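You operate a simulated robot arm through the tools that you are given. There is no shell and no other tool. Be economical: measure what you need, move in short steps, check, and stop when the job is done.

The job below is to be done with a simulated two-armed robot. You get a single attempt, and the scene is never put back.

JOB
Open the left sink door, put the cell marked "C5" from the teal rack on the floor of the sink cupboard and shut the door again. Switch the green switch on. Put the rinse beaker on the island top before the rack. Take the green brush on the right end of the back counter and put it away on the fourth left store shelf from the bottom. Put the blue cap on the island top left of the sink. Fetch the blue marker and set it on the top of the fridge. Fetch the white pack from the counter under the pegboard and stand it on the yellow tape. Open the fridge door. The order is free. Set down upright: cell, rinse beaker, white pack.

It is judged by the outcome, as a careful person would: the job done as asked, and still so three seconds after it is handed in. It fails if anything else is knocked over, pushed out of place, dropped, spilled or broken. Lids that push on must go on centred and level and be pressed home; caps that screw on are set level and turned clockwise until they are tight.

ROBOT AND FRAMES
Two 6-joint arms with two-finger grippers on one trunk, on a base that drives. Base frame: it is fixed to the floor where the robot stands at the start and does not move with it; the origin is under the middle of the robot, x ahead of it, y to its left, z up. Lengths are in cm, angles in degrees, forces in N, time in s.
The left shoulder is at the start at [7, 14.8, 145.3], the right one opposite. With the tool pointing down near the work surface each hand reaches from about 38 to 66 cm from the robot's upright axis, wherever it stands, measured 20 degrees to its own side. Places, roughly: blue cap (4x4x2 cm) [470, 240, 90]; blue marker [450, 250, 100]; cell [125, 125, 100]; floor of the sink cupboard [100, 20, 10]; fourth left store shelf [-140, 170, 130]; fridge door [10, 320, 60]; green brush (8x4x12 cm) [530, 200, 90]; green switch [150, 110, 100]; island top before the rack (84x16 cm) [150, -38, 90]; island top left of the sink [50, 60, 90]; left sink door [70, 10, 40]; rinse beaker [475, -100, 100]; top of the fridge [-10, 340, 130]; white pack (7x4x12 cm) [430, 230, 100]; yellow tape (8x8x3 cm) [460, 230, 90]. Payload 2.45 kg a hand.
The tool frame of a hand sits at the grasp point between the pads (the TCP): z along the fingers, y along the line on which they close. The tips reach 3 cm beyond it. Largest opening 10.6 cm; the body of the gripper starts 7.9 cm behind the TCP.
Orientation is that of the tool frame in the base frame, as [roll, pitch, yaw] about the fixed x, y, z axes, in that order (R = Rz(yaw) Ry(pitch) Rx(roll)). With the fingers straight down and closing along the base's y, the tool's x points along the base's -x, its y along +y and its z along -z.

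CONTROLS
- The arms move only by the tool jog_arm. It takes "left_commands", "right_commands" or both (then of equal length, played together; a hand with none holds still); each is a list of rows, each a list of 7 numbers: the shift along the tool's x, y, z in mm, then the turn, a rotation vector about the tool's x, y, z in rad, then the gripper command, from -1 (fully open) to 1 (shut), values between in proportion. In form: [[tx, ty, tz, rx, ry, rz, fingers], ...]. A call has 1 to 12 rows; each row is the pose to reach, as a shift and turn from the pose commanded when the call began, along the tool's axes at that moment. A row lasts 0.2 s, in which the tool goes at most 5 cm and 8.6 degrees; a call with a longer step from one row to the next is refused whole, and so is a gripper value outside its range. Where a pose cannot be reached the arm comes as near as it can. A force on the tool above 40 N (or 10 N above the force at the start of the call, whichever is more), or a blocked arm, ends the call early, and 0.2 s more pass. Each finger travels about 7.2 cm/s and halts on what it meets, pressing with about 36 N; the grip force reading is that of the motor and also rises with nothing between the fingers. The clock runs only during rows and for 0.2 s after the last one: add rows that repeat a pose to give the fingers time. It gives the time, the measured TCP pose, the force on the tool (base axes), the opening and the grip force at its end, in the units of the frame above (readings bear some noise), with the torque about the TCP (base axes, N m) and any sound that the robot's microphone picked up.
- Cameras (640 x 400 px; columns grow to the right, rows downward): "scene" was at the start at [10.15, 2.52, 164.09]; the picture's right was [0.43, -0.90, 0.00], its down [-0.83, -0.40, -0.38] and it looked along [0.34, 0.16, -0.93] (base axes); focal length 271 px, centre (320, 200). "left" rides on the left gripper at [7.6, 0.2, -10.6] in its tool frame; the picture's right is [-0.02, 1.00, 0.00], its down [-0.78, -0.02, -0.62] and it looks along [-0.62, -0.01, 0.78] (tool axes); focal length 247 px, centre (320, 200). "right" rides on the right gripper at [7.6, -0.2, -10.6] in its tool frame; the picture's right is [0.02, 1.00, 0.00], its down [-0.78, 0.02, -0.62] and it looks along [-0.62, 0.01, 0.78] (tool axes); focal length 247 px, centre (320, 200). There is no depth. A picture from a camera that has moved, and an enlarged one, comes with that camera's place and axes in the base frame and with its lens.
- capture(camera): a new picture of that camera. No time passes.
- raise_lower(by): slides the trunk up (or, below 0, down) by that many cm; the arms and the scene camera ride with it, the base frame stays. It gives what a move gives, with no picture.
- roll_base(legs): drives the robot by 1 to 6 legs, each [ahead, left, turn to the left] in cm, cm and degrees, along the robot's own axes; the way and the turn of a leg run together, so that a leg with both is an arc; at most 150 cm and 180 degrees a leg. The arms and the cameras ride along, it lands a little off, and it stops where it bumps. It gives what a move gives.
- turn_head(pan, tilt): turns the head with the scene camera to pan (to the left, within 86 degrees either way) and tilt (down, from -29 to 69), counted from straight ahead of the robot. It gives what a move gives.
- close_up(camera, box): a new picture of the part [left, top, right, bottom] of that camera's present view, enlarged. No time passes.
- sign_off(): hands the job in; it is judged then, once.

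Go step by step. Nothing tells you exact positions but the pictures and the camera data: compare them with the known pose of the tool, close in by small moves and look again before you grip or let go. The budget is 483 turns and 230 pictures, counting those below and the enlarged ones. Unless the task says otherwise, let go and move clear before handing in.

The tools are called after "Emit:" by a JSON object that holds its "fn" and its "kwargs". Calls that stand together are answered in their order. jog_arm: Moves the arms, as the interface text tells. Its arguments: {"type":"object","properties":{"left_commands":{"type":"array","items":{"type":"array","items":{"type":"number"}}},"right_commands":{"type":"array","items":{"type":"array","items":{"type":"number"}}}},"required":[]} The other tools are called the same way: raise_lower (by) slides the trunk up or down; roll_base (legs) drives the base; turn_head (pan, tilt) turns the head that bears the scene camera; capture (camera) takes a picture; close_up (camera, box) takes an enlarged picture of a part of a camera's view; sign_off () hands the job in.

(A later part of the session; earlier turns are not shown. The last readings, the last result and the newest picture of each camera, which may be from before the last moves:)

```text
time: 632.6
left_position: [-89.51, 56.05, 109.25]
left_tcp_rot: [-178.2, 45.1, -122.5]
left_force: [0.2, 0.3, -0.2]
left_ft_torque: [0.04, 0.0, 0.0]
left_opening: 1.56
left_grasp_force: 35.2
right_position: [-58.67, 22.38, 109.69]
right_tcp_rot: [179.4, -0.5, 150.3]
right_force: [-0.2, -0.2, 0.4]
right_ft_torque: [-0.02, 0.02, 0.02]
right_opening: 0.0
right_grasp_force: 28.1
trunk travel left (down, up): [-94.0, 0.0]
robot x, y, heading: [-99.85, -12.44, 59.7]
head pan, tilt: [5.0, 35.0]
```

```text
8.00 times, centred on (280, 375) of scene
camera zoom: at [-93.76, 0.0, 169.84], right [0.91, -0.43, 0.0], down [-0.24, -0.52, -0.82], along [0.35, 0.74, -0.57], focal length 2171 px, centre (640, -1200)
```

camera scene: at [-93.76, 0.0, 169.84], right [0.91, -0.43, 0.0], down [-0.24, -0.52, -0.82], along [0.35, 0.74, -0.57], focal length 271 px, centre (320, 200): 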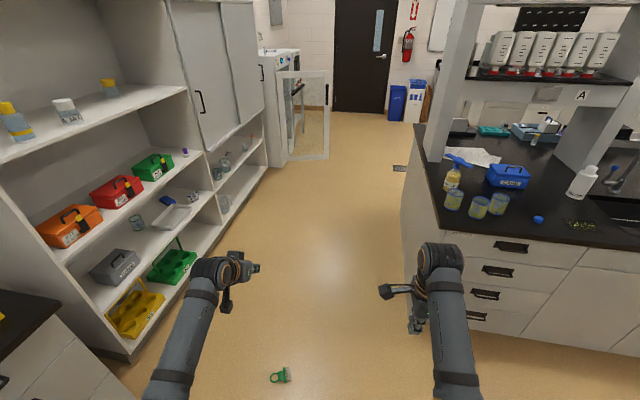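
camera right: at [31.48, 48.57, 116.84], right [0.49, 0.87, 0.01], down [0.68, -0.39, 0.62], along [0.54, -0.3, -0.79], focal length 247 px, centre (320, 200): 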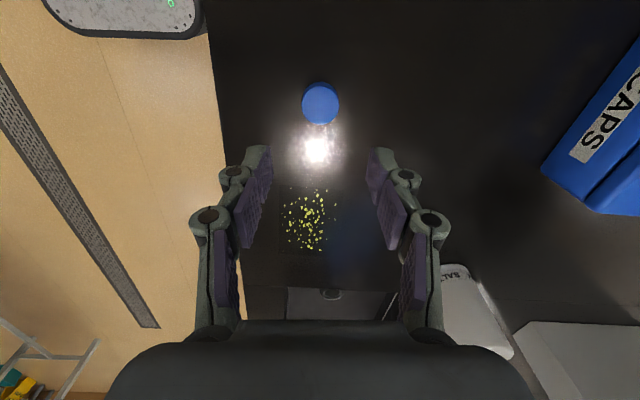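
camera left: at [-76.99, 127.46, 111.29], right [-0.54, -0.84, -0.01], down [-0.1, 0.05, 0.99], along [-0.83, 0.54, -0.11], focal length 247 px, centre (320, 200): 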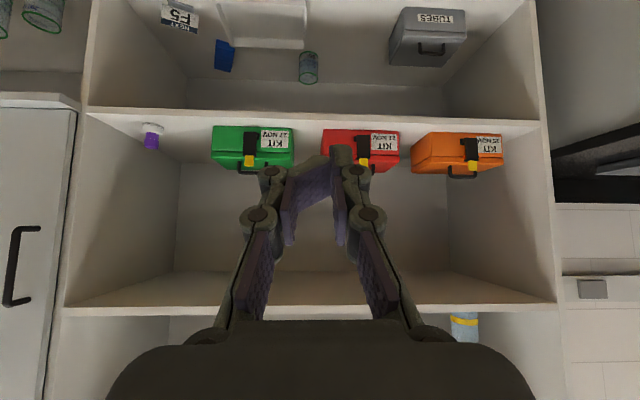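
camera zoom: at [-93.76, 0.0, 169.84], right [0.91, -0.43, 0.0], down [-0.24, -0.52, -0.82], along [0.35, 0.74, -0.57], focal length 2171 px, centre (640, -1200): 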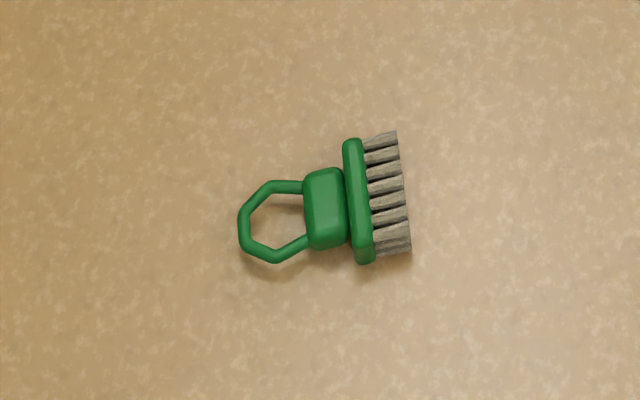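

I position the robot at an angle so the left hand can reach the brush from its loop side.

Emit:
{"fn": "roll_base", "kwargs": {"legs": [[0, 0, -29.7], [4, 42, 0]]}}

Emit:
{"fn": "raise_lower", "kwargs": {"by": -38}}

Emit:
{"fn": "raise_lower", "kwargs": {"by": -30}}

Emit:
{"fn": "turn_head", "kwargs": {"pan": 20, "tilt": 50}}

Emit:
{"fn": "capture", "kwargs": {"camera": "scene"}}

```text
time: 636.7
left_position: [-74.23, 79.93, 109.35]
left_tcp_rot: [-178.2, 45.1, -152.4]
left_force: [0.2, 1.0, -1.3]
left_ft_torque: [-0.01, -0.02, 0.03]
left_opening: 1.57
left_grasp_force: 35.6
right_position: [-64.38, 35.3, 109.56]
right_tcp_rot: [179.3, -0.5, 120.5]
right_force: [-0.7, 0.0, -0.2]
right_ft_torque: [-0.02, 0.03, 0.01]
right_opening: 0.03
right_grasp_force: 28.6
trunk travel left (down, up): [-94.0, 0.0]
robot x, y, heading: [-117.57, 25.83, 30.0]
head pan, tilt: [5.0, 35.0]
```

```text
time: 640.4
left_position: [-74.29, 80.07, 71.33]
left_tcp_rot: [-178.1, 45.0, -152.4]
left_force: [0.3, 0.2, -0.2]
left_ft_torque: [0.0, -0.02, -0.02]
left_opening: 1.56
left_grasp_force: 36.0
right_position: [-64.47, 35.41, 71.75]
right_tcp_rot: [179.4, -0.5, 120.5]
right_force: [-0.4, 0.1, 0.1]
right_ft_torque: [0.0, -0.02, -0.02]
right_opening: 0.02
right_grasp_force: 28.0
trunk travel left (down, up): [-56.0, 38.0]
robot x, y, heading: [-117.02, 25.77, 30.1]
head pan, tilt: [5.0, 35.0]
```

```text
time: 643.4
left_position: [-74.22, 80.07, 41.34]
left_tcp_rot: [-178.0, 45.1, -152.4]
left_force: [-0.2, -1.1, 0.3]
left_ft_torque: [-0.02, -0.02, 0.01]
left_opening: 1.55
left_grasp_force: 35.8
right_position: [-64.43, 35.42, 41.86]
right_tcp_rot: [179.4, -0.5, 120.5]
right_force: [-0.4, 0.2, 0.5]
right_ft_torque: [-0.02, -0.01, 0.0]
right_opening: 0.02
right_grasp_force: 28.3
trunk travel left (down, up): [-26.0, 68.0]
robot x, y, heading: [-117.33, 26.29, 30.1]
head pan, tilt: [5.0, 35.0]
```

```text
time: 644.1
left_position: [-74.25, 80.11, 41.36]
left_tcp_rot: [-178.0, 45.1, -152.4]
left_force: [-0.8, 0.2, 0.5]
left_ft_torque: [-0.01, -0.01, 0.01]
left_opening: 1.52
left_grasp_force: 36.2
right_position: [-64.43, 35.4, 41.75]
right_tcp_rot: [179.4, -0.4, 120.5]
right_force: [-0.1, 1.5, 0.5]
right_ft_torque: [-0.02, 0.02, 0.01]
right_opening: 0.0
right_grasp_force: 28.2
trunk travel left (down, up): [-26.0, 68.0]
robot x, y, heading: [-117.42, 25.9, 30.0]
head pan, tilt: [20.0, 50.0]
```

```text
40 pictures are left
camera scene: at [-108.23, 34.43, 99.67], right [0.77, -0.64, 0.0], down [-0.49, -0.59, -0.64], along [0.41, 0.49, -0.77], focal length 271 px, centre (320, 200)
```

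scene: 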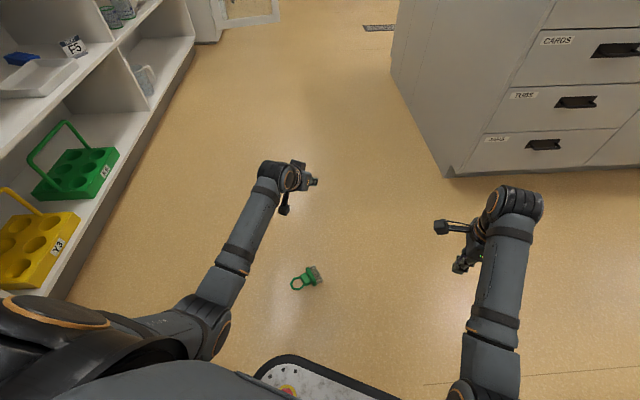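

Emit:
{"fn": "jog_arm", "kwargs": {"left_commands": [[39, -6, 11, 0.072, 0, 0.072, 0.7], [78, -12, 23, 0.144, 0, 0.144, 0.4], [117, -19, 34, 0.216, 0, 0.216, 0], [156, -25, 46, 0.289, 0, 0.289, -0.3], [195, -31, 57, 0.361, 0, 0.361, -0.3], [234, -38, 69, 0.433, 0, 0.433, -0.3], [273, -44, 80, 0.505, 0, 0.505, -0.3]]}}

Emit:
{"fn": "capture", "kwargs": {"camera": "left"}}

```text
time: 645.7
left_position: [-84.19, 69.58, 16.36]
left_tcp_rot: [-178.7, 46.0, 166.3]
left_force: [0.8, -0.4, -0.1]
left_ft_torque: [-0.01, -0.01, -0.02]
left_opening: 6.9
left_grasp_force: 0.0
right_position: [-64.46, 35.48, 41.8]
right_tcp_rot: [179.4, -0.5, 120.5]
right_force: [0.1, -0.2, 0.6]
right_ft_torque: [-0.01, 0.01, -0.03]
right_opening: 0.0
right_grasp_force: 28.6
trunk travel left (down, up): [-26.0, 68.0]
robot x, y, heading: [-117.77, 25.78, 29.8]
head pan, tilt: [20.0, 50.0]
```

```text
39 pictures are left
camera left: at [-96.65, 73.09, 18.21], right [0.27, 0.96, 0.0], down [0.09, -0.03, 1.0], along [0.96, -0.27, -0.1], focal length 247 px, centre (320, 200)
```

left: 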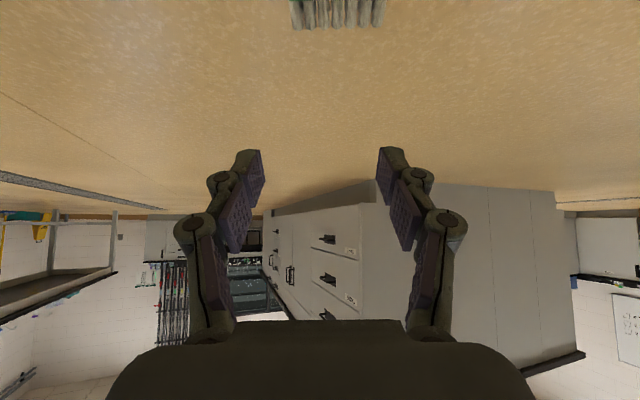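

Emit:
{"fn": "jog_arm", "kwargs": {"left_commands": [[36, 5, 30, 0, 0, 0, -0.3], [73, 10, 59, 0, 0, 0, -0.3]]}}

Emit:
{"fn": "capture", "kwargs": {"camera": "left"}}

```text
time: 646.3
left_position: [-85.37, 68.53, 10.9]
left_tcp_rot: [-178.9, 46.0, 166.3]
left_force: [1.3, 0.3, 0.9]
left_ft_torque: [0.01, 0.01, -0.03]
left_opening: 6.91
left_grasp_force: 0.0
left hand out of reach, approached as far as the arm can: row 2
right_position: [-64.52, 35.39, 41.77]
right_tcp_rot: [179.3, -0.5, 120.5]
right_force: [0.4, 0.1, -0.1]
right_ft_torque: [0.0, 0.02, -0.04]
right_opening: 0.02
right_grasp_force: 28.6
trunk travel left (down, up): [-26.0, 68.0]
robot x, y, heading: [-117.7, 25.93, 30.1]
head pan, tilt: [20.0, 50.0]
```

```text
38 pictures are left
camera left: at [-97.82, 71.98, 12.74], right [0.27, 0.96, 0.0], down [0.09, -0.03, 1.0], along [0.96, -0.27, -0.1], focal length 247 px, centre (320, 200)
```

left: 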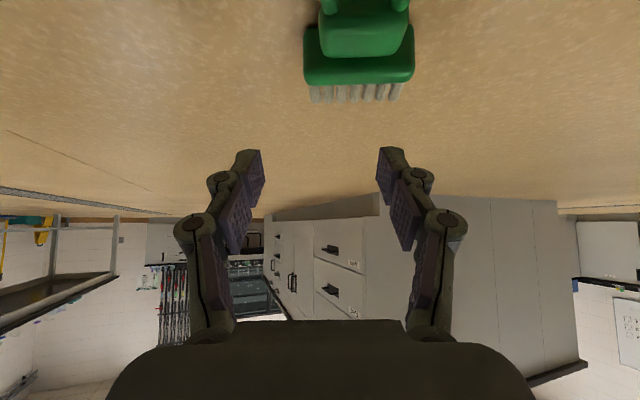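

Emit:
{"fn": "jog_arm", "kwargs": {"left_commands": [[4, 12, -4, 0, 0, 0, -0.5], [8, 24, -9, 0, 0, 0, -0.5]]}}

Emit:
{"fn": "raise_lower", "kwargs": {"by": -4}}

Emit:
{"fn": "capture", "kwargs": {"camera": "left"}}

```text
time: 646.9
left_position: [-86.13, 70.6, 11.37]
left_tcp_rot: [-178.7, 45.9, 166.3]
left_force: [0.3, -0.4, -0.1]
left_ft_torque: [0.01, -0.01, 0.02]
left_opening: 7.95
left_grasp_force: 0.2
left hand out of reach, approached as far as the arm can: row 1, 2
right_position: [-64.46, 35.32, 41.7]
right_tcp_rot: [179.5, -0.6, 120.5]
right_force: [0.1, 0.9, -1.0]
right_ft_torque: [0.01, 0.0, 0.01]
right_opening: 0.02
right_grasp_force: 28.6
trunk travel left (down, up): [-26.0, 68.0]
robot x, y, heading: [-117.83, 25.92, 30.0]
head pan, tilt: [20.0, 50.0]
```

```text
time: 647.8
left_position: [-86.11, 70.81, 7.47]
left_tcp_rot: [-178.6, 46.0, 166.2]
left_force: [0.2, 0.2, 0.7]
left_ft_torque: [0.02, 0.01, 0.01]
left_opening: 7.97
left_grasp_force: 0.0
right_position: [-64.5, 35.45, 37.84]
right_tcp_rot: [179.3, -0.5, 120.5]
right_force: [0.5, 0.3, -0.7]
right_ft_torque: [-0.02, 0.0, 0.0]
right_opening: 0.01
right_grasp_force: 28.3
trunk travel left (down, up): [-22.0, 72.0]
robot x, y, heading: [-117.35, 26.03, 29.9]
head pan, tilt: [20.0, 50.0]
```

```text
37 pictures are left
camera left: at [-98.57, 74.24, 9.28], right [0.27, 0.96, 0.0], down [0.09, -0.03, 1.0], along [0.96, -0.27, -0.1], focal length 247 px, centre (320, 200)
```

left: 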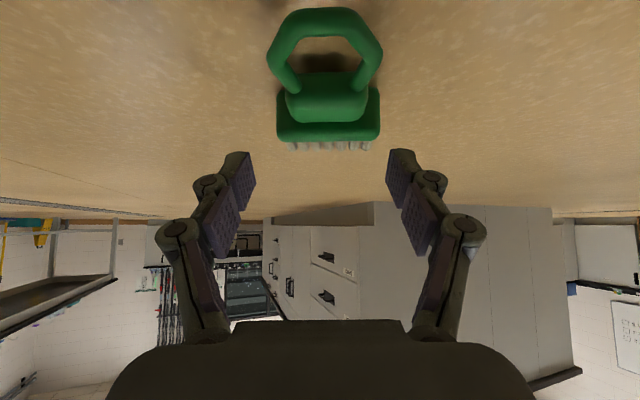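

Emit:
{"fn": "jog_arm", "kwargs": {"left_commands": [[7, 3, -7, 0, 0, 0, -0.5]]}}

Emit:
{"fn": "raise_lower", "kwargs": {"by": -4.3}}

Emit:
{"fn": "capture", "kwargs": {"camera": "left"}}

```text
time: 648.2
left_position: [-86.82, 71.28, 7.57]
left_tcp_rot: [-178.7, 46.0, 166.1]
left_force: [-0.1, 0.3, -0.2]
left_ft_torque: [0.01, 0.0, 0.01]
left_opening: 7.97
left_grasp_force: 0.0
right_position: [-64.42, 35.49, 37.73]
right_tcp_rot: [179.4, -0.5, 120.6]
right_force: [0.4, 0.1, -1.0]
right_ft_torque: [0.03, 0.04, 0.01]
right_opening: 0.0
right_grasp_force: 28.4
trunk travel left (down, up): [-22.0, 72.0]
robot x, y, heading: [-117.62, 26.02, 30.0]
head pan, tilt: [20.0, 50.0]
```

```text
time: 649.0
left_position: [-86.98, 71.24, 3.27]
left_tcp_rot: [-178.6, 46.0, 166.3]
left_force: [-0.7, -0.4, 0.5]
left_ft_torque: [-0.01, 0.0, -0.01]
left_opening: 7.93
left_grasp_force: 0.0
right_position: [-64.44, 35.58, 33.54]
right_tcp_rot: [179.4, -0.6, 120.5]
right_force: [0.2, 0.0, 1.0]
right_ft_torque: [-0.01, 0.02, -0.01]
right_opening: 0.01
right_grasp_force: 28.5
trunk travel left (down, up): [-17.7, 76.3]
robot x, y, heading: [-117.4, 26.38, 30.2]
head pan, tilt: [20.0, 50.0]
```

```text
36 pictures are left
camera left: at [-99.43, 74.76, 4.98], right [0.27, 0.96, 0.0], down [0.09, -0.03, 1.0], along [0.96, -0.27, -0.1], focal length 247 px, centre (320, 200)
```

left: 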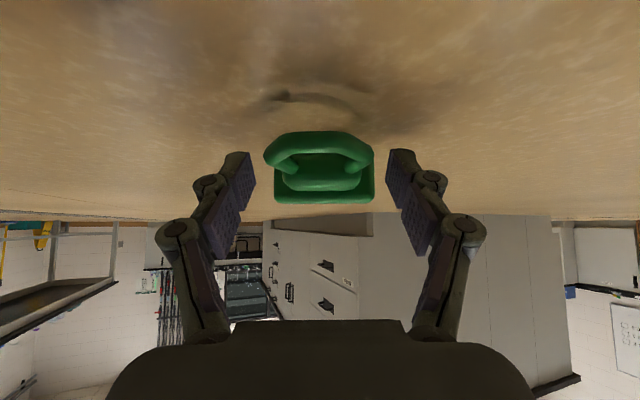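

Emit:
{"fn": "jog_arm", "kwargs": {"left_commands": [[0, 0, 0, 0, 0, 0, -0.1], [0, 0, 0, 0, 0, 0, 0.4], [0, 0, 0, 0, 0, 0, 1], [0, 0, 0, 0, 0, 0, 1]]}}

Emit:
{"fn": "raise_lower", "kwargs": {"by": 10}}

Emit:
{"fn": "capture", "kwargs": {"camera": "left"}}

```text
time: 650.0
left_position: [-87.02, 71.28, 3.23]
left_tcp_rot: [-178.7, 46.1, 166.2]
left_force: [0.2, -0.1, 1.2]
left_ft_torque: [0.01, -0.06, -0.01]
left_opening: 4.69
left_grasp_force: 36.1
right_position: [-64.57, 35.48, 33.43]
right_tcp_rot: [179.2, -0.5, 120.5]
right_force: [0.2, 0.5, 0.3]
right_ft_torque: [0.04, 0.01, 0.0]
right_opening: 0.0
right_grasp_force: 28.4
trunk travel left (down, up): [-17.7, 76.3]
robot x, y, heading: [-117.66, 26.13, 30.0]
head pan, tilt: [20.0, 50.0]
```

```text
time: 651.4
left_position: [-87.01, 71.35, 13.1]
left_tcp_rot: [-178.7, 45.9, 166.2]
left_force: [-0.1, -0.1, -1.3]
left_ft_torque: [0.03, -0.02, -0.01]
left_opening: 4.72
left_grasp_force: 35.7
right_position: [-64.4, 35.6, 43.33]
right_tcp_rot: [179.2, -0.4, 120.5]
right_force: [-0.3, -0.8, 0.0]
right_ft_torque: [0.03, 0.04, -0.02]
right_opening: 0.0
right_grasp_force: 28.4
trunk travel left (down, up): [-27.7, 66.3]
robot x, y, heading: [-117.72, 25.89, 30.0]
head pan, tilt: [20.0, 50.0]
```

```text
35 pictures are left
camera left: at [-99.43, 74.75, 14.95], right [0.27, 0.96, 0.0], down [0.09, -0.03, 1.0], along [0.96, -0.27, -0.1], focal length 247 px, centre (320, 200)
```

left: 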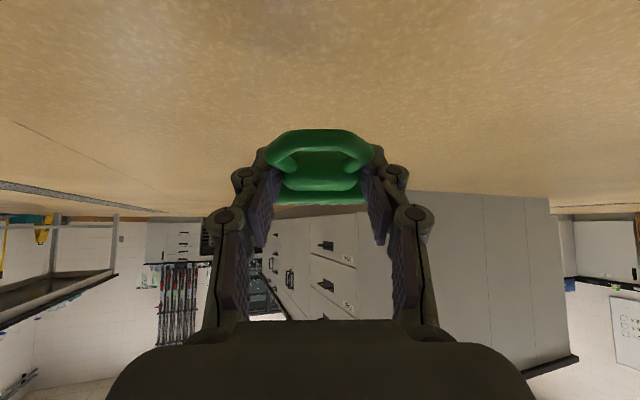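

It's lifted, but the grip is at the loop's root. I set it back, go 1.5 cm further to hold the neck block fully, and regrip.

Emit:
{"fn": "raise_lower", "kwargs": {"by": -9.8}}

Emit:
{"fn": "jog_arm", "kwargs": {"left_commands": [[0, 0, 0, 0, 0, 0, 0.4], [0, 0, 0, 0, 0, 0, -0.1], [0, 0, 0, 0, 0, 0, -0.3], [-9, 0, 9, 0, 0, 0, -0.3], [-14, 0, 14, 0, 0, 0, -0.3], [-14, 0, 14, 0, 0, 0, 0.1], [-14, 0, 14, 0, 0, 0, 0.6], [-14, 0, 14, 0, 0, 0, 1], [-14, 0, 14, 0, 0, 0, 1]]}}

Emit:
{"fn": "raise_lower", "kwargs": {"by": 10}}

Emit:
{"fn": "close_up", "kwargs": {"camera": "left", "box": [200, 80, 440, 260]}}

```text
time: 652.7
left_position: [-86.98, 71.21, 3.35]
left_tcp_rot: [-178.7, 46.0, 166.3]
left_force: [-0.1, -0.8, 0.0]
left_ft_torque: [0.01, 0.02, -0.03]
left_opening: 4.69
left_grasp_force: 35.6
right_position: [-64.56, 35.51, 33.73]
right_tcp_rot: [179.3, -0.4, 120.4]
right_force: [0.5, 0.3, -0.7]
right_ft_torque: [0.0, 0.01, -0.02]
right_opening: 0.02
right_grasp_force: 28.2
trunk travel left (down, up): [-17.9, 76.1]
robot x, y, heading: [-117.42, 26.15, 29.9]
head pan, tilt: [20.0, 50.0]
```

```text
time: 654.7
left_position: [-85.02, 70.64, 3.8]
left_tcp_rot: [-178.8, 46.0, 166.1]
left_force: [-1.1, -2.4, 7.0]
left_ft_torque: [0.04, -0.27, -0.09]
left_opening: 6.06
left_grasp_force: 35.3
left hand out of reach, approached as far as the arm can: row 4, 5, 6, 7, 8, 9
right_position: [-64.45, 35.45, 33.68]
right_tcp_rot: [179.3, -0.4, 120.6]
right_force: [0.0, -0.3, 0.7]
right_ft_torque: [0.05, 0.01, -0.01]
right_opening: 0.02
right_grasp_force: 28.4
trunk travel left (down, up): [-17.9, 76.1]
robot x, y, heading: [-117.55, 25.64, 30.1]
head pan, tilt: [20.0, 50.0]
```

```text
time: 656.0
left_position: [-85.14, 70.63, 13.69]
left_tcp_rot: [-178.7, 45.9, 166.3]
left_force: [0.1, -0.4, -0.6]
left_ft_torque: [0.03, 0.03, -0.02]
left_opening: 6.02
left_grasp_force: 36.0
right_position: [-64.4, 35.42, 43.66]
right_tcp_rot: [179.4, -0.4, 120.5]
right_force: [0.1, 0.5, -0.2]
right_ft_torque: [0.05, -0.02, 0.01]
right_opening: 0.0
right_grasp_force: 28.5
trunk travel left (down, up): [-27.9, 66.1]
robot x, y, heading: [-117.4, 26.19, 29.9]
head pan, tilt: [20.0, 50.0]
```

```text
2.22 times, centred on (320, 170) of left
camera zoom: at [-97.61, 74.07, 15.47], right [0.27, 0.96, 0.0], down [0.09, -0.03, 1.0], along [0.96, -0.27, -0.1], focal length 549 px, centre (320, 267)
```

zoom: 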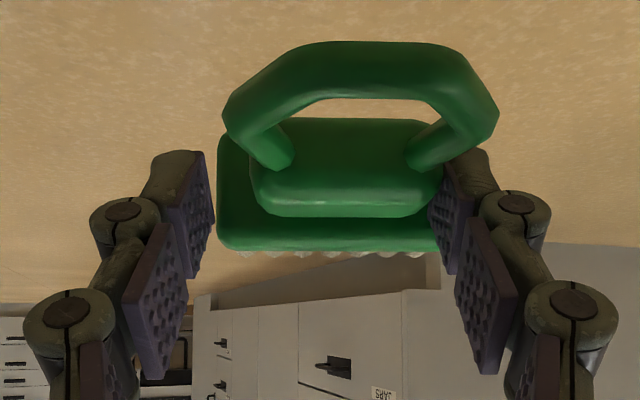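

The hold is skewed. I set it down again, open wide, advance and grip the brush head across its parallel 8 cm ends.

Emit:
{"fn": "raise_lower", "kwargs": {"by": -9.9}}

Emit:
{"fn": "jog_arm", "kwargs": {"left_commands": [[0, 0, 0, 0, 0, 0, -0.4], [0, 0, 0, 0, 0, 0, -0.8], [0, 0, 0, 0, 0, 0, -0.9], [0, 0, 0, 0, 0, 0, -0.9]]}}

Emit:
{"fn": "roll_base", "kwargs": {"legs": [[1.9, -1.6, 0]]}}

Emit:
{"fn": "close_up", "kwargs": {"camera": "left", "box": [160, 80, 480, 280]}}

```text
time: 657.3
left_position: [-85.11, 70.51, 3.84]
left_tcp_rot: [-178.8, 46.1, 166.1]
left_force: [0.2, 0.6, 0.0]
left_ft_torque: [0.05, -0.03, -0.02]
left_opening: 6.01
left_grasp_force: 35.7
right_position: [-64.42, 35.43, 33.78]
right_tcp_rot: [179.4, -0.5, 120.4]
right_force: [-0.7, 0.1, 0.5]
right_ft_torque: [-0.04, 0.02, 0.0]
right_opening: 0.02
right_grasp_force: 28.5
trunk travel left (down, up): [-18.0, 76.0]
robot x, y, heading: [-117.29, 25.82, 29.9]
head pan, tilt: [20.0, 50.0]
```

```text
time: 658.3
left_position: [-85.09, 70.57, 3.75]
left_tcp_rot: [-178.6, 46.0, 166.3]
left_force: [0.6, 0.3, 0.5]
left_ft_torque: [-0.03, -0.01, 0.07]
left_opening: 10.09
left_grasp_force: 0.1
right_position: [-64.52, 35.47, 33.76]
right_tcp_rot: [179.3, -0.5, 120.5]
right_force: [0.4, 0.1, 0.0]
right_ft_torque: [-0.01, 0.04, 0.02]
right_opening: 0.0
right_grasp_force: 28.5
trunk travel left (down, up): [-18.0, 76.0]
robot x, y, heading: [-117.78, 25.95, 30.1]
head pan, tilt: [20.0, 50.0]
```

```text
time: 659.1
left_position: [-82.85, 70.13, 3.62]
left_tcp_rot: [-178.8, 45.9, 166.3]
left_force: [0.1, 1.2, -1.1]
left_ft_torque: [-0.01, -0.01, 0.01]
left_opening: 10.07
left_grasp_force: 0.0
right_position: [-61.97, 35.12, 33.81]
right_tcp_rot: [179.4, -0.3, 120.5]
right_force: [0.7, -0.2, 0.4]
right_ft_torque: [0.01, -0.01, -0.01]
right_opening: 0.0
right_grasp_force: 28.9
trunk travel left (down, up): [-18.0, 76.0]
robot x, y, heading: [-115.19, 25.7, 30.0]
head pan, tilt: [20.0, 50.0]
```

```text
2.00 times, centred on (320, 180) of left
camera zoom: at [-95.16, 73.64, 5.59], right [0.27, 0.96, 0.0], down [0.09, -0.03, 1.0], along [0.96, -0.27, -0.1], focal length 494 px, centre (320, 240)
```

zoom: 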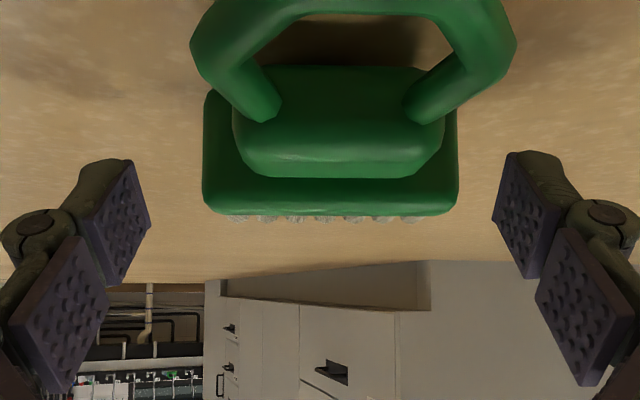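

Emit:
{"fn": "roll_base", "kwargs": {"legs": [[1, -0.9, 0]]}}

Emit:
{"fn": "jog_arm", "kwargs": {"left_commands": [[0, 2, 0, 0, 0, 0, -0.6], [0, 2, 0, 0, 0, 0, -0.2], [0, 2, 0, 0, 0, 0, 0.3], [0, 2, 0, 0, 0, 0, 0.3], [0, 2, 0, 0, 0, 0, 0.3]]}}

Emit:
{"fn": "raise_lower", "kwargs": {"by": 12}}

Emit:
{"fn": "close_up", "kwargs": {"camera": "left", "box": [160, 80, 480, 280]}}

```text
time: 659.9
left_position: [-81.31, 69.86, 3.75]
left_tcp_rot: [-178.6, 46.0, 166.3]
left_force: [0.7, 0.6, -0.5]
left_ft_torque: [-0.01, 0.01, 0.01]
left_opening: 10.08
left_grasp_force: 0.1
right_position: [-60.62, 34.79, 33.9]
right_tcp_rot: [179.4, -0.5, 120.5]
right_force: [-0.9, 0.7, -0.1]
right_ft_torque: [0.01, 0.03, -0.03]
right_opening: 0.0
right_grasp_force: 28.6
trunk travel left (down, up): [-18.0, 76.0]
robot x, y, heading: [-114.07, 25.11, 30.0]
head pan, tilt: [20.0, 50.0]
```

```text
time: 661.1
left_position: [-81.33, 69.99, 4.05]
left_tcp_rot: [-178.8, 46.0, 166.2]
left_force: [-0.1, 0.4, 2.6]
left_ft_torque: [-0.13, 0.07, -0.04]
left_opening: 7.04
left_grasp_force: 36.0
right_position: [-60.7, 34.74, 33.67]
right_tcp_rot: [179.3, -0.5, 120.6]
right_force: [-0.3, -0.2, 0.2]
right_ft_torque: [0.03, 0.0, -0.01]
right_opening: 0.0
right_grasp_force: 28.3
trunk travel left (down, up): [-18.0, 76.0]
robot x, y, heading: [-113.81, 25.35, 30.0]
head pan, tilt: [20.0, 50.0]
```

```text
time: 662.6
left_position: [-81.4, 69.91, 15.82]
left_tcp_rot: [-178.7, 45.9, 166.4]
left_force: [-0.2, -0.2, -1.3]
left_ft_torque: [-0.03, -0.03, -0.02]
left_opening: 7.03
left_grasp_force: 35.9
right_position: [-60.65, 34.81, 45.69]
right_tcp_rot: [179.4, -0.4, 120.4]
right_force: [-0.1, 0.4, -0.2]
right_ft_torque: [0.01, -0.01, 0.01]
right_opening: 0.01
right_grasp_force: 28.7
trunk travel left (down, up): [-30.0, 64.0]
robot x, y, heading: [-113.46, 25.34, 29.9]
head pan, tilt: [20.0, 50.0]
```

```text
2.00 times, centred on (320, 180) of left
camera zoom: at [-93.81, 73.49, 17.65], right [0.27, 0.96, 0.0], down [0.09, -0.03, 1.0], along [0.96, -0.27, -0.1], focal length 494 px, centre (320, 240)
```

zoom: 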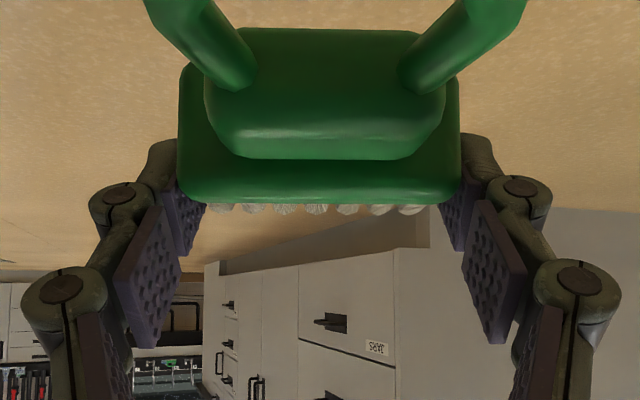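

Now it is held firmly across the head. I raise the trunk.

Emit:
{"fn": "raise_lower", "kwargs": {"by": 38}}

Emit:
{"fn": "raise_lower", "kwargs": {"by": 26}}

Emit:
{"fn": "jog_arm", "kwargs": {"left_commands": [[-25, 0, -25, -0.05, 0, -0.05, 0.4], [-50, 0, -50, -0.1, 0, -0.1, 0.4], [-75, 0, -75, -0.15, 0, -0.15, 0.4], [-100, 0, -100, -0.2, 0, -0.2, 0.4], [-125, 0, -125, -0.25, 0, -0.25, 0.4], [-150, 0, -150, -0.3, 0, -0.3, 0.4], [-175, 0, -175, -0.35, 0, -0.35, 0.4], [-200, 0, -200, -0.4, 0, -0.4, 0.4], [-225, 0, -225, -0.45, 0, -0.45, 0.4], [-250, 0, -250, -0.5, 0, -0.5, 0.4]]}}

Emit:
{"fn": "close_up", "kwargs": {"camera": "left", "box": [160, 80, 480, 280]}}

```text
time: 666.3
left_position: [-81.35, 69.95, 53.95]
left_tcp_rot: [-178.7, 45.9, 166.3]
left_force: [0.6, 0.1, -1.1]
left_ft_torque: [-0.02, 0.01, 0.0]
left_opening: 7.04
left_grasp_force: 36.1
right_position: [-60.69, 34.82, 83.72]
right_tcp_rot: [179.4, -0.5, 120.6]
right_force: [-0.2, 1.1, -0.4]
right_ft_torque: [0.06, 0.0, -0.01]
right_opening: 0.0
right_grasp_force: 29.0
trunk travel left (down, up): [-68.0, 26.0]
robot x, y, heading: [-113.89, 25.09, 29.9]
head pan, tilt: [20.0, 50.0]
```

```text
time: 668.9
left_position: [-81.32, 69.95, 79.84]
left_tcp_rot: [-178.6, 45.9, 166.4]
left_force: [0.1, 0.1, -0.5]
left_ft_torque: [-0.04, 0.0, 0.0]
left_opening: 7.01
left_grasp_force: 36.0
right_position: [-60.77, 34.9, 109.79]
right_tcp_rot: [179.4, -0.5, 120.4]
right_force: [-0.5, -0.1, -0.2]
right_ft_torque: [-0.02, -0.01, -0.02]
right_opening: 0.0
right_grasp_force: 29.0
trunk travel left (down, up): [-94.0, 0.0]
robot x, y, heading: [-113.43, 25.24, 30.2]
head pan, tilt: [20.0, 50.0]
```

```text
time: 671.1
left_position: [-81.67, 70.6, 115.26]
left_tcp_rot: [-178.3, 45.1, -152.9]
left_force: [-0.5, 1.0, -0.5]
left_ft_torque: [0.0, 0.01, -0.04]
left_opening: 7.06
left_grasp_force: 35.9
left hand out of reach, approached as far as the arm can: row 1
right_position: [-60.57, 34.73, 109.64]
right_tcp_rot: [179.3, -0.5, 120.5]
right_force: [0.3, 0.7, 0.1]
right_ft_torque: [0.01, 0.0, -0.01]
right_opening: 0.0
right_grasp_force: 29.3
trunk travel left (down, up): [-94.0, 0.0]
robot x, y, heading: [-113.69, 25.35, 30.0]
head pan, tilt: [20.0, 50.0]
```

```text
2.00 times, centred on (320, 180) of left
camera zoom: at [-93.39, 65.16, 117.24], right [-0.42, 0.91, -0.01], down [0.1, 0.05, 0.99], along [0.9, 0.42, -0.11], focal length 494 px, centre (320, 240)
```

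zoom: 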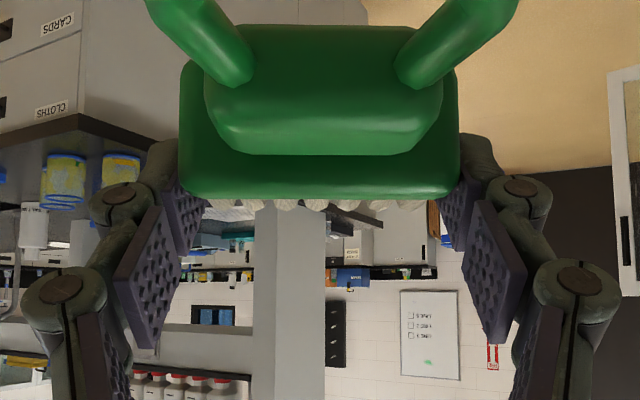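

Emit:
{"fn": "jog_arm", "kwargs": {"left_commands": [[-38, 0, -19, 0, 0, 0, 0.4], [-76, 0, -38, 0, 0, 0, 0.4], [-114, 0, -57, 0, 0, 0, 0.4], [-151, 0, -75, 0, 0, 0, 0.4], [-189, 0, -94, 0, 0, 0, 0.4], [-227, 0, -113, 0, 0, 0, 0.4]]}}

Emit:
{"fn": "roll_base", "kwargs": {"legs": [[45, 0, 0], [0, 50, 0], [0, 0, 60], [0, 0, 59]]}}

Emit:
{"fn": "turn_head", "kwargs": {"pan": 10, "tilt": 20}}

Emit:
{"fn": "capture", "kwargs": {"camera": "scene"}}

```text
time: 672.5
left_position: [-74.82, 74.45, 139.21]
left_tcp_rot: [-178.2, 45.0, -152.9]
left_force: [-0.4, 0.1, -0.5]
left_ft_torque: [0.01, 0.0, 0.01]
left_opening: 7.04
left_grasp_force: 36.0
right_position: [-60.57, 34.72, 109.55]
right_tcp_rot: [179.4, -0.6, 120.5]
right_force: [-0.4, 1.0, 0.4]
right_ft_torque: [-0.01, 0.02, -0.03]
right_opening: 0.0
right_grasp_force: 28.8
trunk travel left (down, up): [-94.0, 0.0]
robot x, y, heading: [-113.62, 25.1, 30.0]
head pan, tilt: [20.0, 50.0]
```

```text
time: 682.3
left_position: [-155.04, 120.02, 139.27]
left_tcp_rot: [-176.8, 45.8, -52.1]
left_force: [-0.1, 0.6, -0.8]
left_ft_torque: [0.0, -0.01, 0.05]
left_opening: 7.04
left_grasp_force: 36.0
right_position: [-119.9, 141.16, 109.58]
right_tcp_rot: [179.4, -0.6, -137.5]
right_force: [-0.4, 1.2, -0.1]
right_ft_torque: [-0.01, -0.04, -0.01]
right_opening: 0.0
right_grasp_force: 28.1
trunk travel left (down, up): [-94.0, 0.0]
robot x, y, heading: [-99.78, 91.53, 131.9]
head pan, tilt: [20.0, 50.0]
stopped in leg 4: the force on the tool passed its limit at 130 N (the readings are from after the stop); the commanded pose is now the measured one
```

```text
time: 683.3
left_position: [-155.18, 119.81, 139.4]
left_tcp_rot: [-176.7, 45.7, -52.0]
left_force: [1.6, 1.9, -1.8]
left_ft_torque: [0.0, 0.01, 0.02]
left_opening: 7.04
left_grasp_force: 36.3
right_position: [-120.11, 140.83, 109.66]
right_tcp_rot: [179.4, -0.7, -137.5]
right_force: [0.6, 0.3, 0.7]
right_ft_torque: [0.04, 0.01, -0.01]
right_opening: 0.0
right_grasp_force: 28.7
trunk travel left (down, up): [-94.0, 0.0]
robot x, y, heading: [-99.39, 91.11, 132.1]
head pan, tilt: [10.0, 20.0]
```

```text
30 pictures are left
camera scene: at [-110.32, 100.75, 172.21], right [0.62, 0.79, 0.0], down [0.27, -0.21, -0.94], along [-0.74, 0.58, -0.34], focal length 271 px, centre (320, 200)
```

scene: 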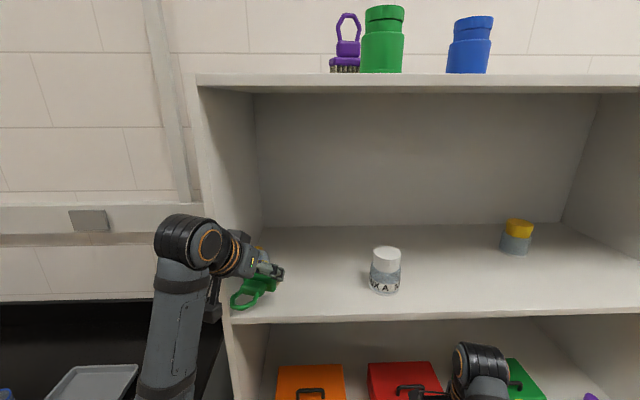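

I came in closer than intended and touched something. I check with both cameras.

Emit:
{"fn": "capture", "kwargs": {"camera": "left"}}

Emit:
{"fn": "close_up", "kwargs": {"camera": "scene", "box": [190, 190, 420, 330]}}

```text
29 pictures are left
camera left: at [-147.73, 109.26, 141.19], right [-0.82, -0.57, -0.03], down [-0.08, 0.07, 0.99], along [-0.56, 0.82, -0.1], focal length 247 px, centre (320, 200)
```

left: 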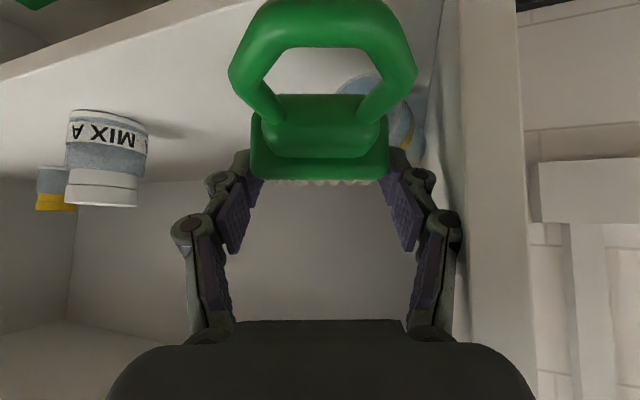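

```text
2.78 times, centred on (305, 260) of scene
camera zoom: at [-110.32, 100.75, 172.21], right [0.62, 0.79, 0.0], down [0.27, -0.21, -0.94], along [-0.74, 0.58, -0.34], focal length 755 px, centre (362, 33)
```

zoom: 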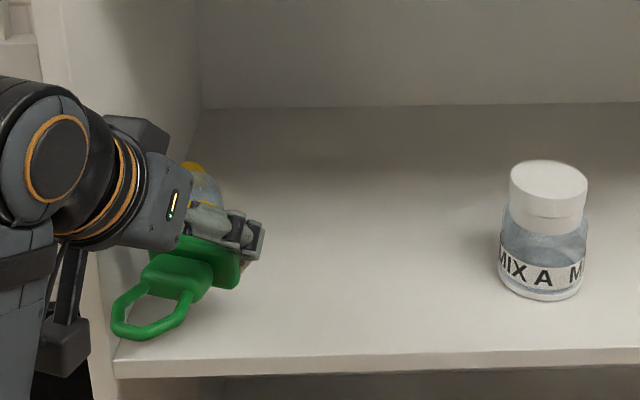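

A yellow-capped bottle seems pinned between the hand and the side wall. I ease off slowly and look.

Emit:
{"fn": "roll_base", "kwargs": {"legs": [[0, 0, -4]]}}

Emit:
{"fn": "capture", "kwargs": {"camera": "left"}}

```text
time: 684.1
left_position: [-153.09, 123.34, 139.44]
left_tcp_rot: [-176.6, 46.0, -55.9]
left_force: [0.0, -0.8, -1.2]
left_ft_torque: [0.01, 0.0, -0.02]
left_opening: 7.04
left_grasp_force: 36.0
right_position: [-116.53, 142.07, 109.75]
right_tcp_rot: [179.4, -0.5, -141.5]
right_force: [-1.4, -0.2, -0.2]
right_ft_torque: [0.01, -0.01, -0.04]
right_opening: 0.03
right_grasp_force: 28.6
trunk travel left (down, up): [-94.0, 0.0]
robot x, y, heading: [-99.6, 90.93, 127.9]
head pan, tilt: [10.0, 20.0]
```

```text
27 pictures are left
camera left: at [-146.6, 112.27, 141.16], right [-0.86, -0.51, -0.03], down [-0.07, 0.07, 0.99], along [-0.51, 0.86, -0.1], focal length 247 px, centre (320, 200)
```

left: 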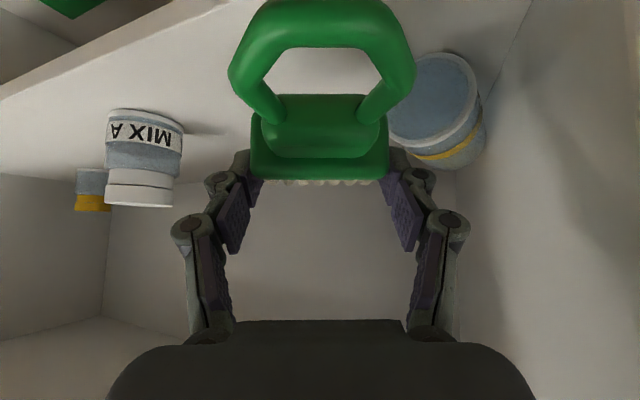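

The bottle has been tipped over; I'll right it afterwards. First I back out and bring the brush to the free middle of the shelf.

Emit:
{"fn": "roll_base", "kwargs": {"legs": [[-33, -12.5, 0], [0, 0, 21], [0, -75, 0]]}}

Emit:
{"fn": "capture", "kwargs": {"camera": "scene"}}

```text
time: 691.2
left_position: [-92.12, 148.55, 139.36]
left_tcp_rot: [-176.7, 45.9, -35.2]
left_force: [0.0, -0.2, -0.9]
left_ft_torque: [0.03, 0.02, -0.03]
left_opening: 7.05
left_grasp_force: 36.3
right_position: [-64.66, 179.1, 109.66]
right_tcp_rot: [179.5, -0.5, -120.6]
right_force: [-0.2, -0.3, -0.3]
right_ft_torque: [0.03, 0.0, -0.02]
right_opening: 0.01
right_grasp_force: 28.7
trunk travel left (down, up): [-94.0, 0.0]
robot x, y, heading: [-30.56, 137.29, 148.7]
head pan, tilt: [10.0, 20.0]
```

```text
26 pictures are left
camera scene: at [-43.71, 143.21, 172.22], right [0.36, 0.93, 0.0], down [0.32, -0.12, -0.94], along [-0.88, 0.34, -0.34], focal length 271 px, centre (320, 200)
```

scene: 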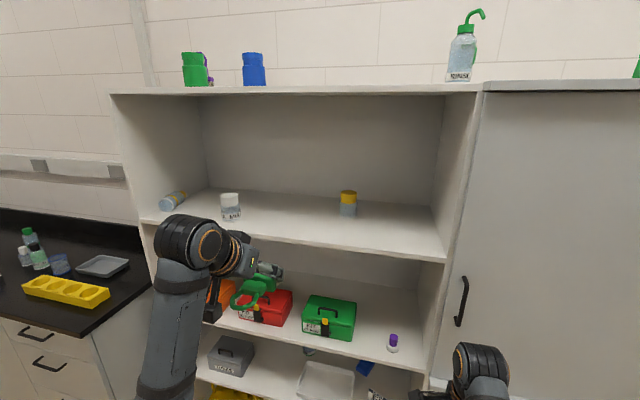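

Emit:
{"fn": "roll_base", "kwargs": {"legs": [[32, 0, 0]]}}

Emit:
{"fn": "jog_arm", "kwargs": {"left_commands": [[-30, 0, 30, 0, 0, 0, 0.4], [-60, 0, 60, 0, 0, 0, 0.4], [-90, 0, 90, 0, 0, 0, 0.4]]}}

Emit:
{"fn": "capture", "kwargs": {"camera": "left"}}

```text
time: 693.3
left_position: [-119.48, 165.4, 139.36]
left_tcp_rot: [-176.7, 45.9, -35.3]
left_force: [0.5, 0.1, 0.3]
left_ft_torque: [0.04, 0.01, 0.0]
left_opening: 7.07
left_grasp_force: 36.0
right_position: [-91.81, 195.85, 109.76]
right_tcp_rot: [179.4, -0.6, -120.7]
right_force: [-0.2, 0.6, 0.2]
right_ft_torque: [-0.02, 0.02, -0.01]
right_opening: 0.0
right_grasp_force: 28.3
trunk travel left (down, up): [-94.0, 0.0]
robot x, y, heading: [-57.66, 154.27, 148.7]
head pan, tilt: [10.0, 20.0]
```

```text
time: 694.1
left_position: [-129.94, 173.41, 139.62]
left_tcp_rot: [-176.8, 45.8, -35.3]
left_force: [-0.8, -0.1, -0.9]
left_ft_torque: [0.0, 0.03, -0.01]
left_opening: 7.03
left_grasp_force: 35.9
right_position: [-92.18, 195.89, 109.76]
right_tcp_rot: [179.5, -0.6, -120.7]
right_force: [0.1, -0.5, 0.0]
right_ft_torque: [0.0, -0.03, 0.0]
right_opening: 0.01
right_grasp_force: 28.4
trunk travel left (down, up): [-94.0, 0.0]
robot x, y, heading: [-58.12, 153.66, 148.7]
head pan, tilt: [10.0, 20.0]
```

```text
25 pictures are left
camera left: at [-119.73, 165.28, 141.36], right [-0.62, -0.78, -0.02], down [-0.09, 0.04, 0.99], along [-0.78, 0.62, -0.1], focal length 247 px, centre (320, 200)
```

left: 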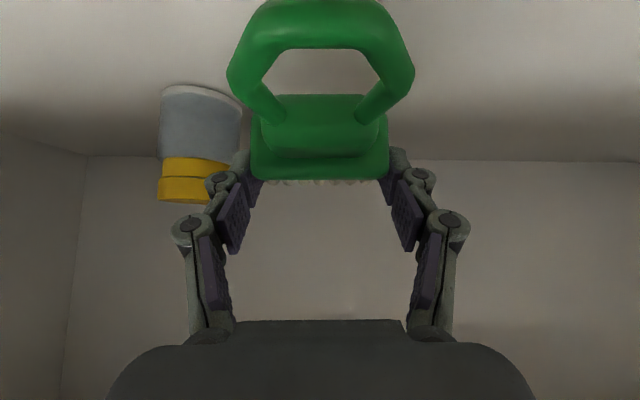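

Emit:
{"fn": "jog_arm", "kwargs": {"left_commands": [[0, 20, 0, 0, 0, 0, 0.4], [18, 20, 18, 0, 0, 0, 0.4], [32, 20, 31, 0, 0, 0, 0.4], [36, 20, 35, 0, 0, 0, 0.4], [39, 20, 38, 0, 0, 0, 0.4]]}}

```text
time: 695.3
left_position: [-130.77, 171.81, 134.17]
left_tcp_rot: [-176.7, 46.0, -35.2]
left_force: [-0.5, -1.5, 3.0]
left_ft_torque: [-0.17, 0.13, 0.02]
left_opening: 7.04
left_grasp_force: 36.4
right_position: [-92.03, 195.84, 109.78]
right_tcp_rot: [179.3, -0.6, -120.7]
right_force: [0.1, 0.0, -0.2]
right_ft_torque: [0.01, 0.02, 0.0]
right_opening: 0.01
right_grasp_force: 28.6
trunk travel left (down, up): [-94.0, 0.0]
robot x, y, heading: [-58.13, 154.07, 148.4]
head pan, tilt: [10.0, 20.0]
```

Emit:
{"fn": "jog_arm", "kwargs": {"left_commands": [[1, 0, 1, 0, 0, 0, 0.2], [1, 0, 1, 0, 0, 0, -0.3], [1, 0, 1, 0, 0, 0, -0.7], [1, 0, 1, 0, 0, 0, -0.7], [-10, 0, -15, 0, 0, 0, -0.7], [-15, 0, -50, 0, 0, 0, -0.7], [-15, 0, -95, 0, 0, 0, -0.7]]}}

Emit:
{"fn": "capture", "kwargs": {"camera": "left"}}

```text
time: 696.9
left_position: [-126.14, 167.93, 141.91]
left_tcp_rot: [-176.6, 45.9, -35.3]
left_force: [-0.7, 0.1, 0.2]
left_ft_torque: [-0.01, 0.01, 0.02]
left_opening: 9.01
left_grasp_force: 0.0
right_position: [-91.89, 195.75, 109.88]
right_tcp_rot: [179.4, -0.6, -120.8]
right_force: [0.4, -0.8, -0.1]
right_ft_torque: [0.0, 0.03, 0.02]
right_opening: 0.0
right_grasp_force: 28.8
trunk travel left (down, up): [-94.0, 0.0]
robot x, y, heading: [-58.07, 153.76, 148.7]
head pan, tilt: [10.0, 20.0]
```

```text
24 pictures are left
camera left: at [-116.01, 159.84, 143.67], right [-0.62, -0.78, -0.03], down [-0.09, 0.04, 0.99], along [-0.78, 0.62, -0.1], focal length 247 px, centre (320, 200)
```

left: 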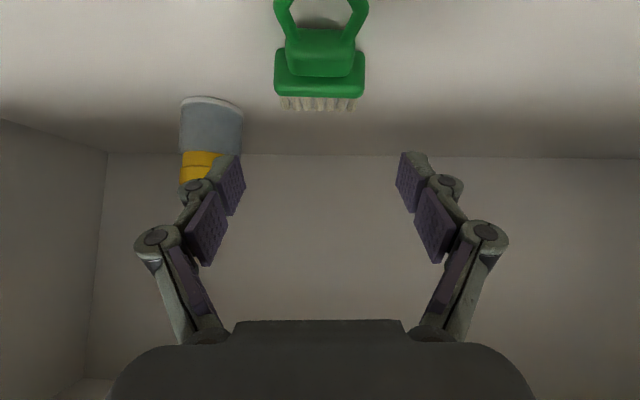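

The brush lies on shelf 4. Now I go back for the toppled bottle at the shelf's left end: back off, shift left, open wide and point slightly left.

Emit:
{"fn": "roll_base", "kwargs": {"legs": [[-30, 0, 0], [0, 54, 0.5]]}}

Emit:
{"fn": "jog_arm", "kwargs": {"left_commands": [[0, 0, 0, -0.05, 0, -0.05, -1], [0, 0, 0, -0.1, 0, -0.1, -1], [0, 0, 0, -0.15, 0, -0.15, -1]]}}

Emit:
{"fn": "capture", "kwargs": {"camera": "left"}}

```text
time: 701.7
left_position: [-128.7, 106.12, 141.73]
left_tcp_rot: [-176.7, 45.8, -35.1]
left_force: [0.5, 0.2, 0.2]
left_ft_torque: [-0.04, -0.02, 0.01]
left_opening: 8.99
left_grasp_force: 0.1
right_position: [-94.63, 134.02, 109.63]
right_tcp_rot: [179.4, -0.7, -120.5]
right_force: [-0.3, -1.1, -0.7]
right_ft_torque: [-0.03, 0.03, 0.03]
right_opening: 0.0
right_grasp_force: 28.5
trunk travel left (down, up): [-94.0, 0.0]
robot x, y, heading: [-60.75, 92.1, 148.9]
head pan, tilt: [10.0, 20.0]
```

```text
time: 702.5
left_position: [-128.79, 105.93, 141.67]
left_tcp_rot: [-176.5, 45.3, -22.7]
left_force: [0.0, 0.5, -0.6]
left_ft_torque: [-0.05, -0.01, -0.03]
left_opening: 10.58
left_grasp_force: 0.1
right_position: [-94.62, 133.88, 109.7]
right_tcp_rot: [179.4, -0.6, -120.5]
right_force: [0.3, 0.2, 0.1]
right_ft_torque: [0.0, 0.04, 0.0]
right_opening: 0.0
right_grasp_force: 28.8
trunk travel left (down, up): [-94.0, 0.0]
robot x, y, heading: [-60.63, 92.32, 148.9]
head pan, tilt: [10.0, 20.0]
```

```text
23 pictures are left
camera left: at [-117.2, 100.26, 143.68], right [-0.44, -0.9, -0.03], down [-0.11, 0.02, 0.99], along [-0.89, 0.44, -0.11], focal length 247 px, centre (320, 200)
```

left: 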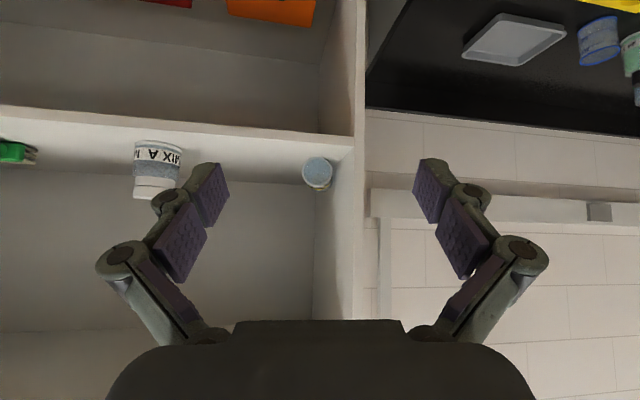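

Emit:
{"fn": "jog_arm", "kwargs": {"left_commands": [[30, 0, 29, 0, 0, 0, -0.47], [57, 0, 56, 0, 0, 0, -0.47]]}}

Emit:
{"fn": "roll_base", "kwargs": {"legs": [[25, 1, 0]]}}

Emit:
{"fn": "capture", "kwargs": {"camera": "left"}}

```text
time: 703.1
left_position: [-128.66, 106.37, 133.82]
left_tcp_rot: [-176.5, 45.4, -22.7]
left_force: [0.5, 0.0, 0.4]
left_ft_torque: [-0.01, -0.03, 0.03]
left_opening: 7.77
left_grasp_force: 0.1
right_position: [-94.7, 133.9, 109.72]
right_tcp_rot: [179.5, -0.6, -120.6]
right_force: [0.1, 1.2, -0.5]
right_ft_torque: [0.01, 0.05, 0.01]
right_opening: 0.0
right_grasp_force: 29.1
trunk travel left (down, up): [-94.0, 0.0]
robot x, y, heading: [-60.43, 92.25, 149.0]
head pan, tilt: [10.0, 20.0]
```

```text
time: 704.9
left_position: [-150.18, 118.16, 134.05]
left_tcp_rot: [-176.4, 45.4, -22.9]
left_force: [0.7, -0.4, -0.2]
left_ft_torque: [0.01, 0.04, 0.0]
left_opening: 7.8
left_grasp_force: 0.1
right_position: [-116.28, 145.86, 109.87]
right_tcp_rot: [179.2, -0.6, -120.4]
right_force: [0.2, 0.3, -0.1]
right_ft_torque: [-0.02, 0.0, 0.0]
right_opening: 0.0
right_grasp_force: 28.6
trunk travel left (down, up): [-94.0, 0.0]
robot x, y, heading: [-82.23, 104.18, 149.0]
head pan, tilt: [10.0, 20.0]
```

```text
22 pictures are left
camera left: at [-138.57, 112.43, 135.87], right [-0.44, -0.9, -0.03], down [-0.11, 0.02, 0.99], along [-0.89, 0.44, -0.1], focal length 247 px, centre (320, 200)
```

left: 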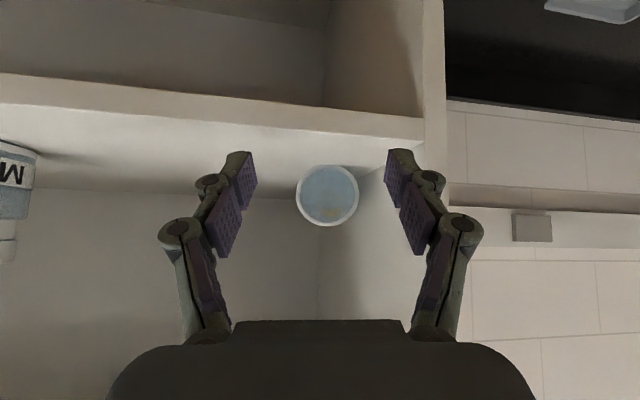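

The bottle rests against the wall. I'll come from above with the left finger along the wall to wedge it off, then grip it.

Emit:
{"fn": "jog_arm", "kwargs": {"left_commands": [[-23, -13, -23, 0, 0, 0, -0.47], [-46, -26, -46, 0, 0, 0, -0.47]]}}

Emit:
{"fn": "roll_base", "kwargs": {"legs": [[8, 0, 0]]}}

Emit:
{"fn": "jog_arm", "kwargs": {"left_commands": [[-20, 0, 20, 0, 0, 0, -0.47], [-41, 0, 41, 0, 0, 0, -0.47]]}}

Emit:
{"fn": "capture", "kwargs": {"camera": "left"}}

```text
time: 705.5
left_position: [-149.26, 120.45, 140.51]
left_tcp_rot: [-176.7, 45.3, -22.8]
left_force: [0.9, -0.8, 0.3]
left_ft_torque: [-0.03, -0.01, 0.03]
left_opening: 7.8
left_grasp_force: 0.0
right_position: [-116.27, 145.95, 109.78]
right_tcp_rot: [179.3, -0.7, -120.4]
right_force: [-0.5, 0.1, -0.4]
right_ft_torque: [0.0, 0.02, -0.01]
right_opening: 0.0
right_grasp_force: 28.9
trunk travel left (down, up): [-94.0, 0.0]
robot x, y, heading: [-82.41, 104.5, 148.8]
head pan, tilt: [10.0, 20.0]
```

```text
time: 706.6
left_position: [-155.61, 123.88, 140.95]
left_tcp_rot: [-176.5, 45.7, -22.7]
left_force: [0.7, -1.9, 0.6]
left_ft_torque: [0.01, 0.02, 0.01]
left_opening: 7.79
left_grasp_force: 0.2
right_position: [-122.64, 149.64, 110.08]
right_tcp_rot: [179.0, -0.6, -120.5]
right_force: [0.3, 0.1, -0.6]
right_ft_torque: [0.02, 0.09, 0.01]
right_opening: 0.01
right_grasp_force: 28.1
trunk travel left (down, up): [-94.0, 0.0]
robot x, y, heading: [-89.32, 108.08, 148.9]
head pan, tilt: [10.0, 20.0]
```

```text
time: 707.2
left_position: [-161.35, 126.74, 140.81]
left_tcp_rot: [-176.3, 45.6, -22.7]
left_force: [-1.5, -0.2, -0.1]
left_ft_torque: [0.02, -0.02, -0.02]
left_opening: 7.79
left_grasp_force: 0.1
right_position: [-123.12, 149.83, 109.8]
right_tcp_rot: [179.3, -0.6, -120.4]
right_force: [-0.4, -0.4, -0.5]
right_ft_torque: [0.07, 0.03, -0.03]
right_opening: 0.01
right_grasp_force: 28.0
trunk travel left (down, up): [-94.0, 0.0]
robot x, y, heading: [-88.84, 108.17, 149.0]
head pan, tilt: [10.0, 20.0]
```

```text
21 pictures are left
camera left: at [-149.66, 121.01, 142.69], right [-0.44, -0.9, -0.03], down [-0.11, 0.02, 0.99], along [-0.89, 0.44, -0.1], focal length 247 px, centre (320, 200)
```

left: 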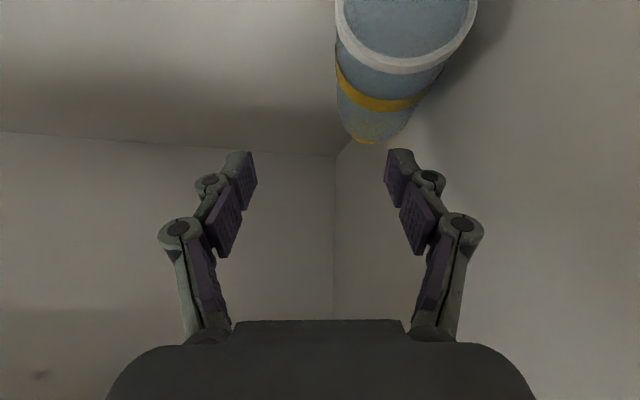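

Emit:
{"fn": "jog_arm", "kwargs": {"left_commands": [[-10, 25, 10, 0, 0, 0, -0.55], [10, 25, 30, 0, 0, 0, -0.55], [22, 25, 42, 0, 0, 0, -0.55], [32, 25, 52, 0, 0, 0, -0.55], [40, 25, 60, 0, 0, 0, -0.55]]}}

Emit:
{"fn": "capture", "kwargs": {"camera": "left"}}

```text
time: 708.4
left_position: [-163.7, 125.57, 133.35]
left_tcp_rot: [-176.5, 45.3, -22.7]
left_force: [-0.2, 0.9, -1.2]
left_ft_torque: [-0.03, 0.01, 0.04]
left_opening: 8.11
left_grasp_force: 0.0
right_position: [-123.15, 149.9, 109.77]
right_tcp_rot: [179.5, -0.7, -120.6]
right_force: [0.7, 0.2, 0.7]
right_ft_torque: [0.0, 0.01, -0.01]
right_opening: 0.0
right_grasp_force: 28.3
trunk travel left (down, up): [-94.0, 0.0]
robot x, y, heading: [-89.48, 108.17, 149.1]
head pan, tilt: [10.0, 20.0]
```

```text
20 pictures are left
camera left: at [-152.13, 119.87, 135.32], right [-0.44, -0.9, -0.03], down [-0.11, 0.02, 0.99], along [-0.89, 0.44, -0.11], focal length 247 px, centre (320, 200)
```

left: 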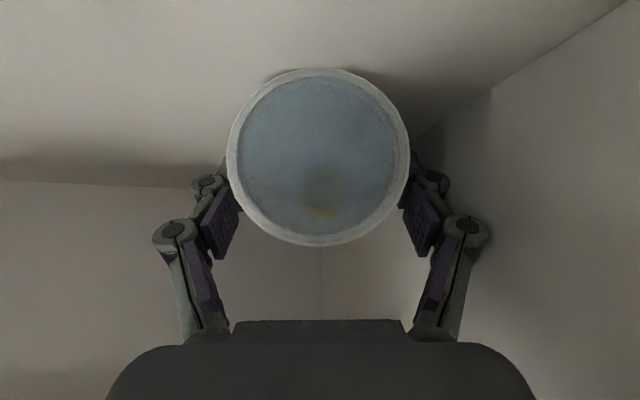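

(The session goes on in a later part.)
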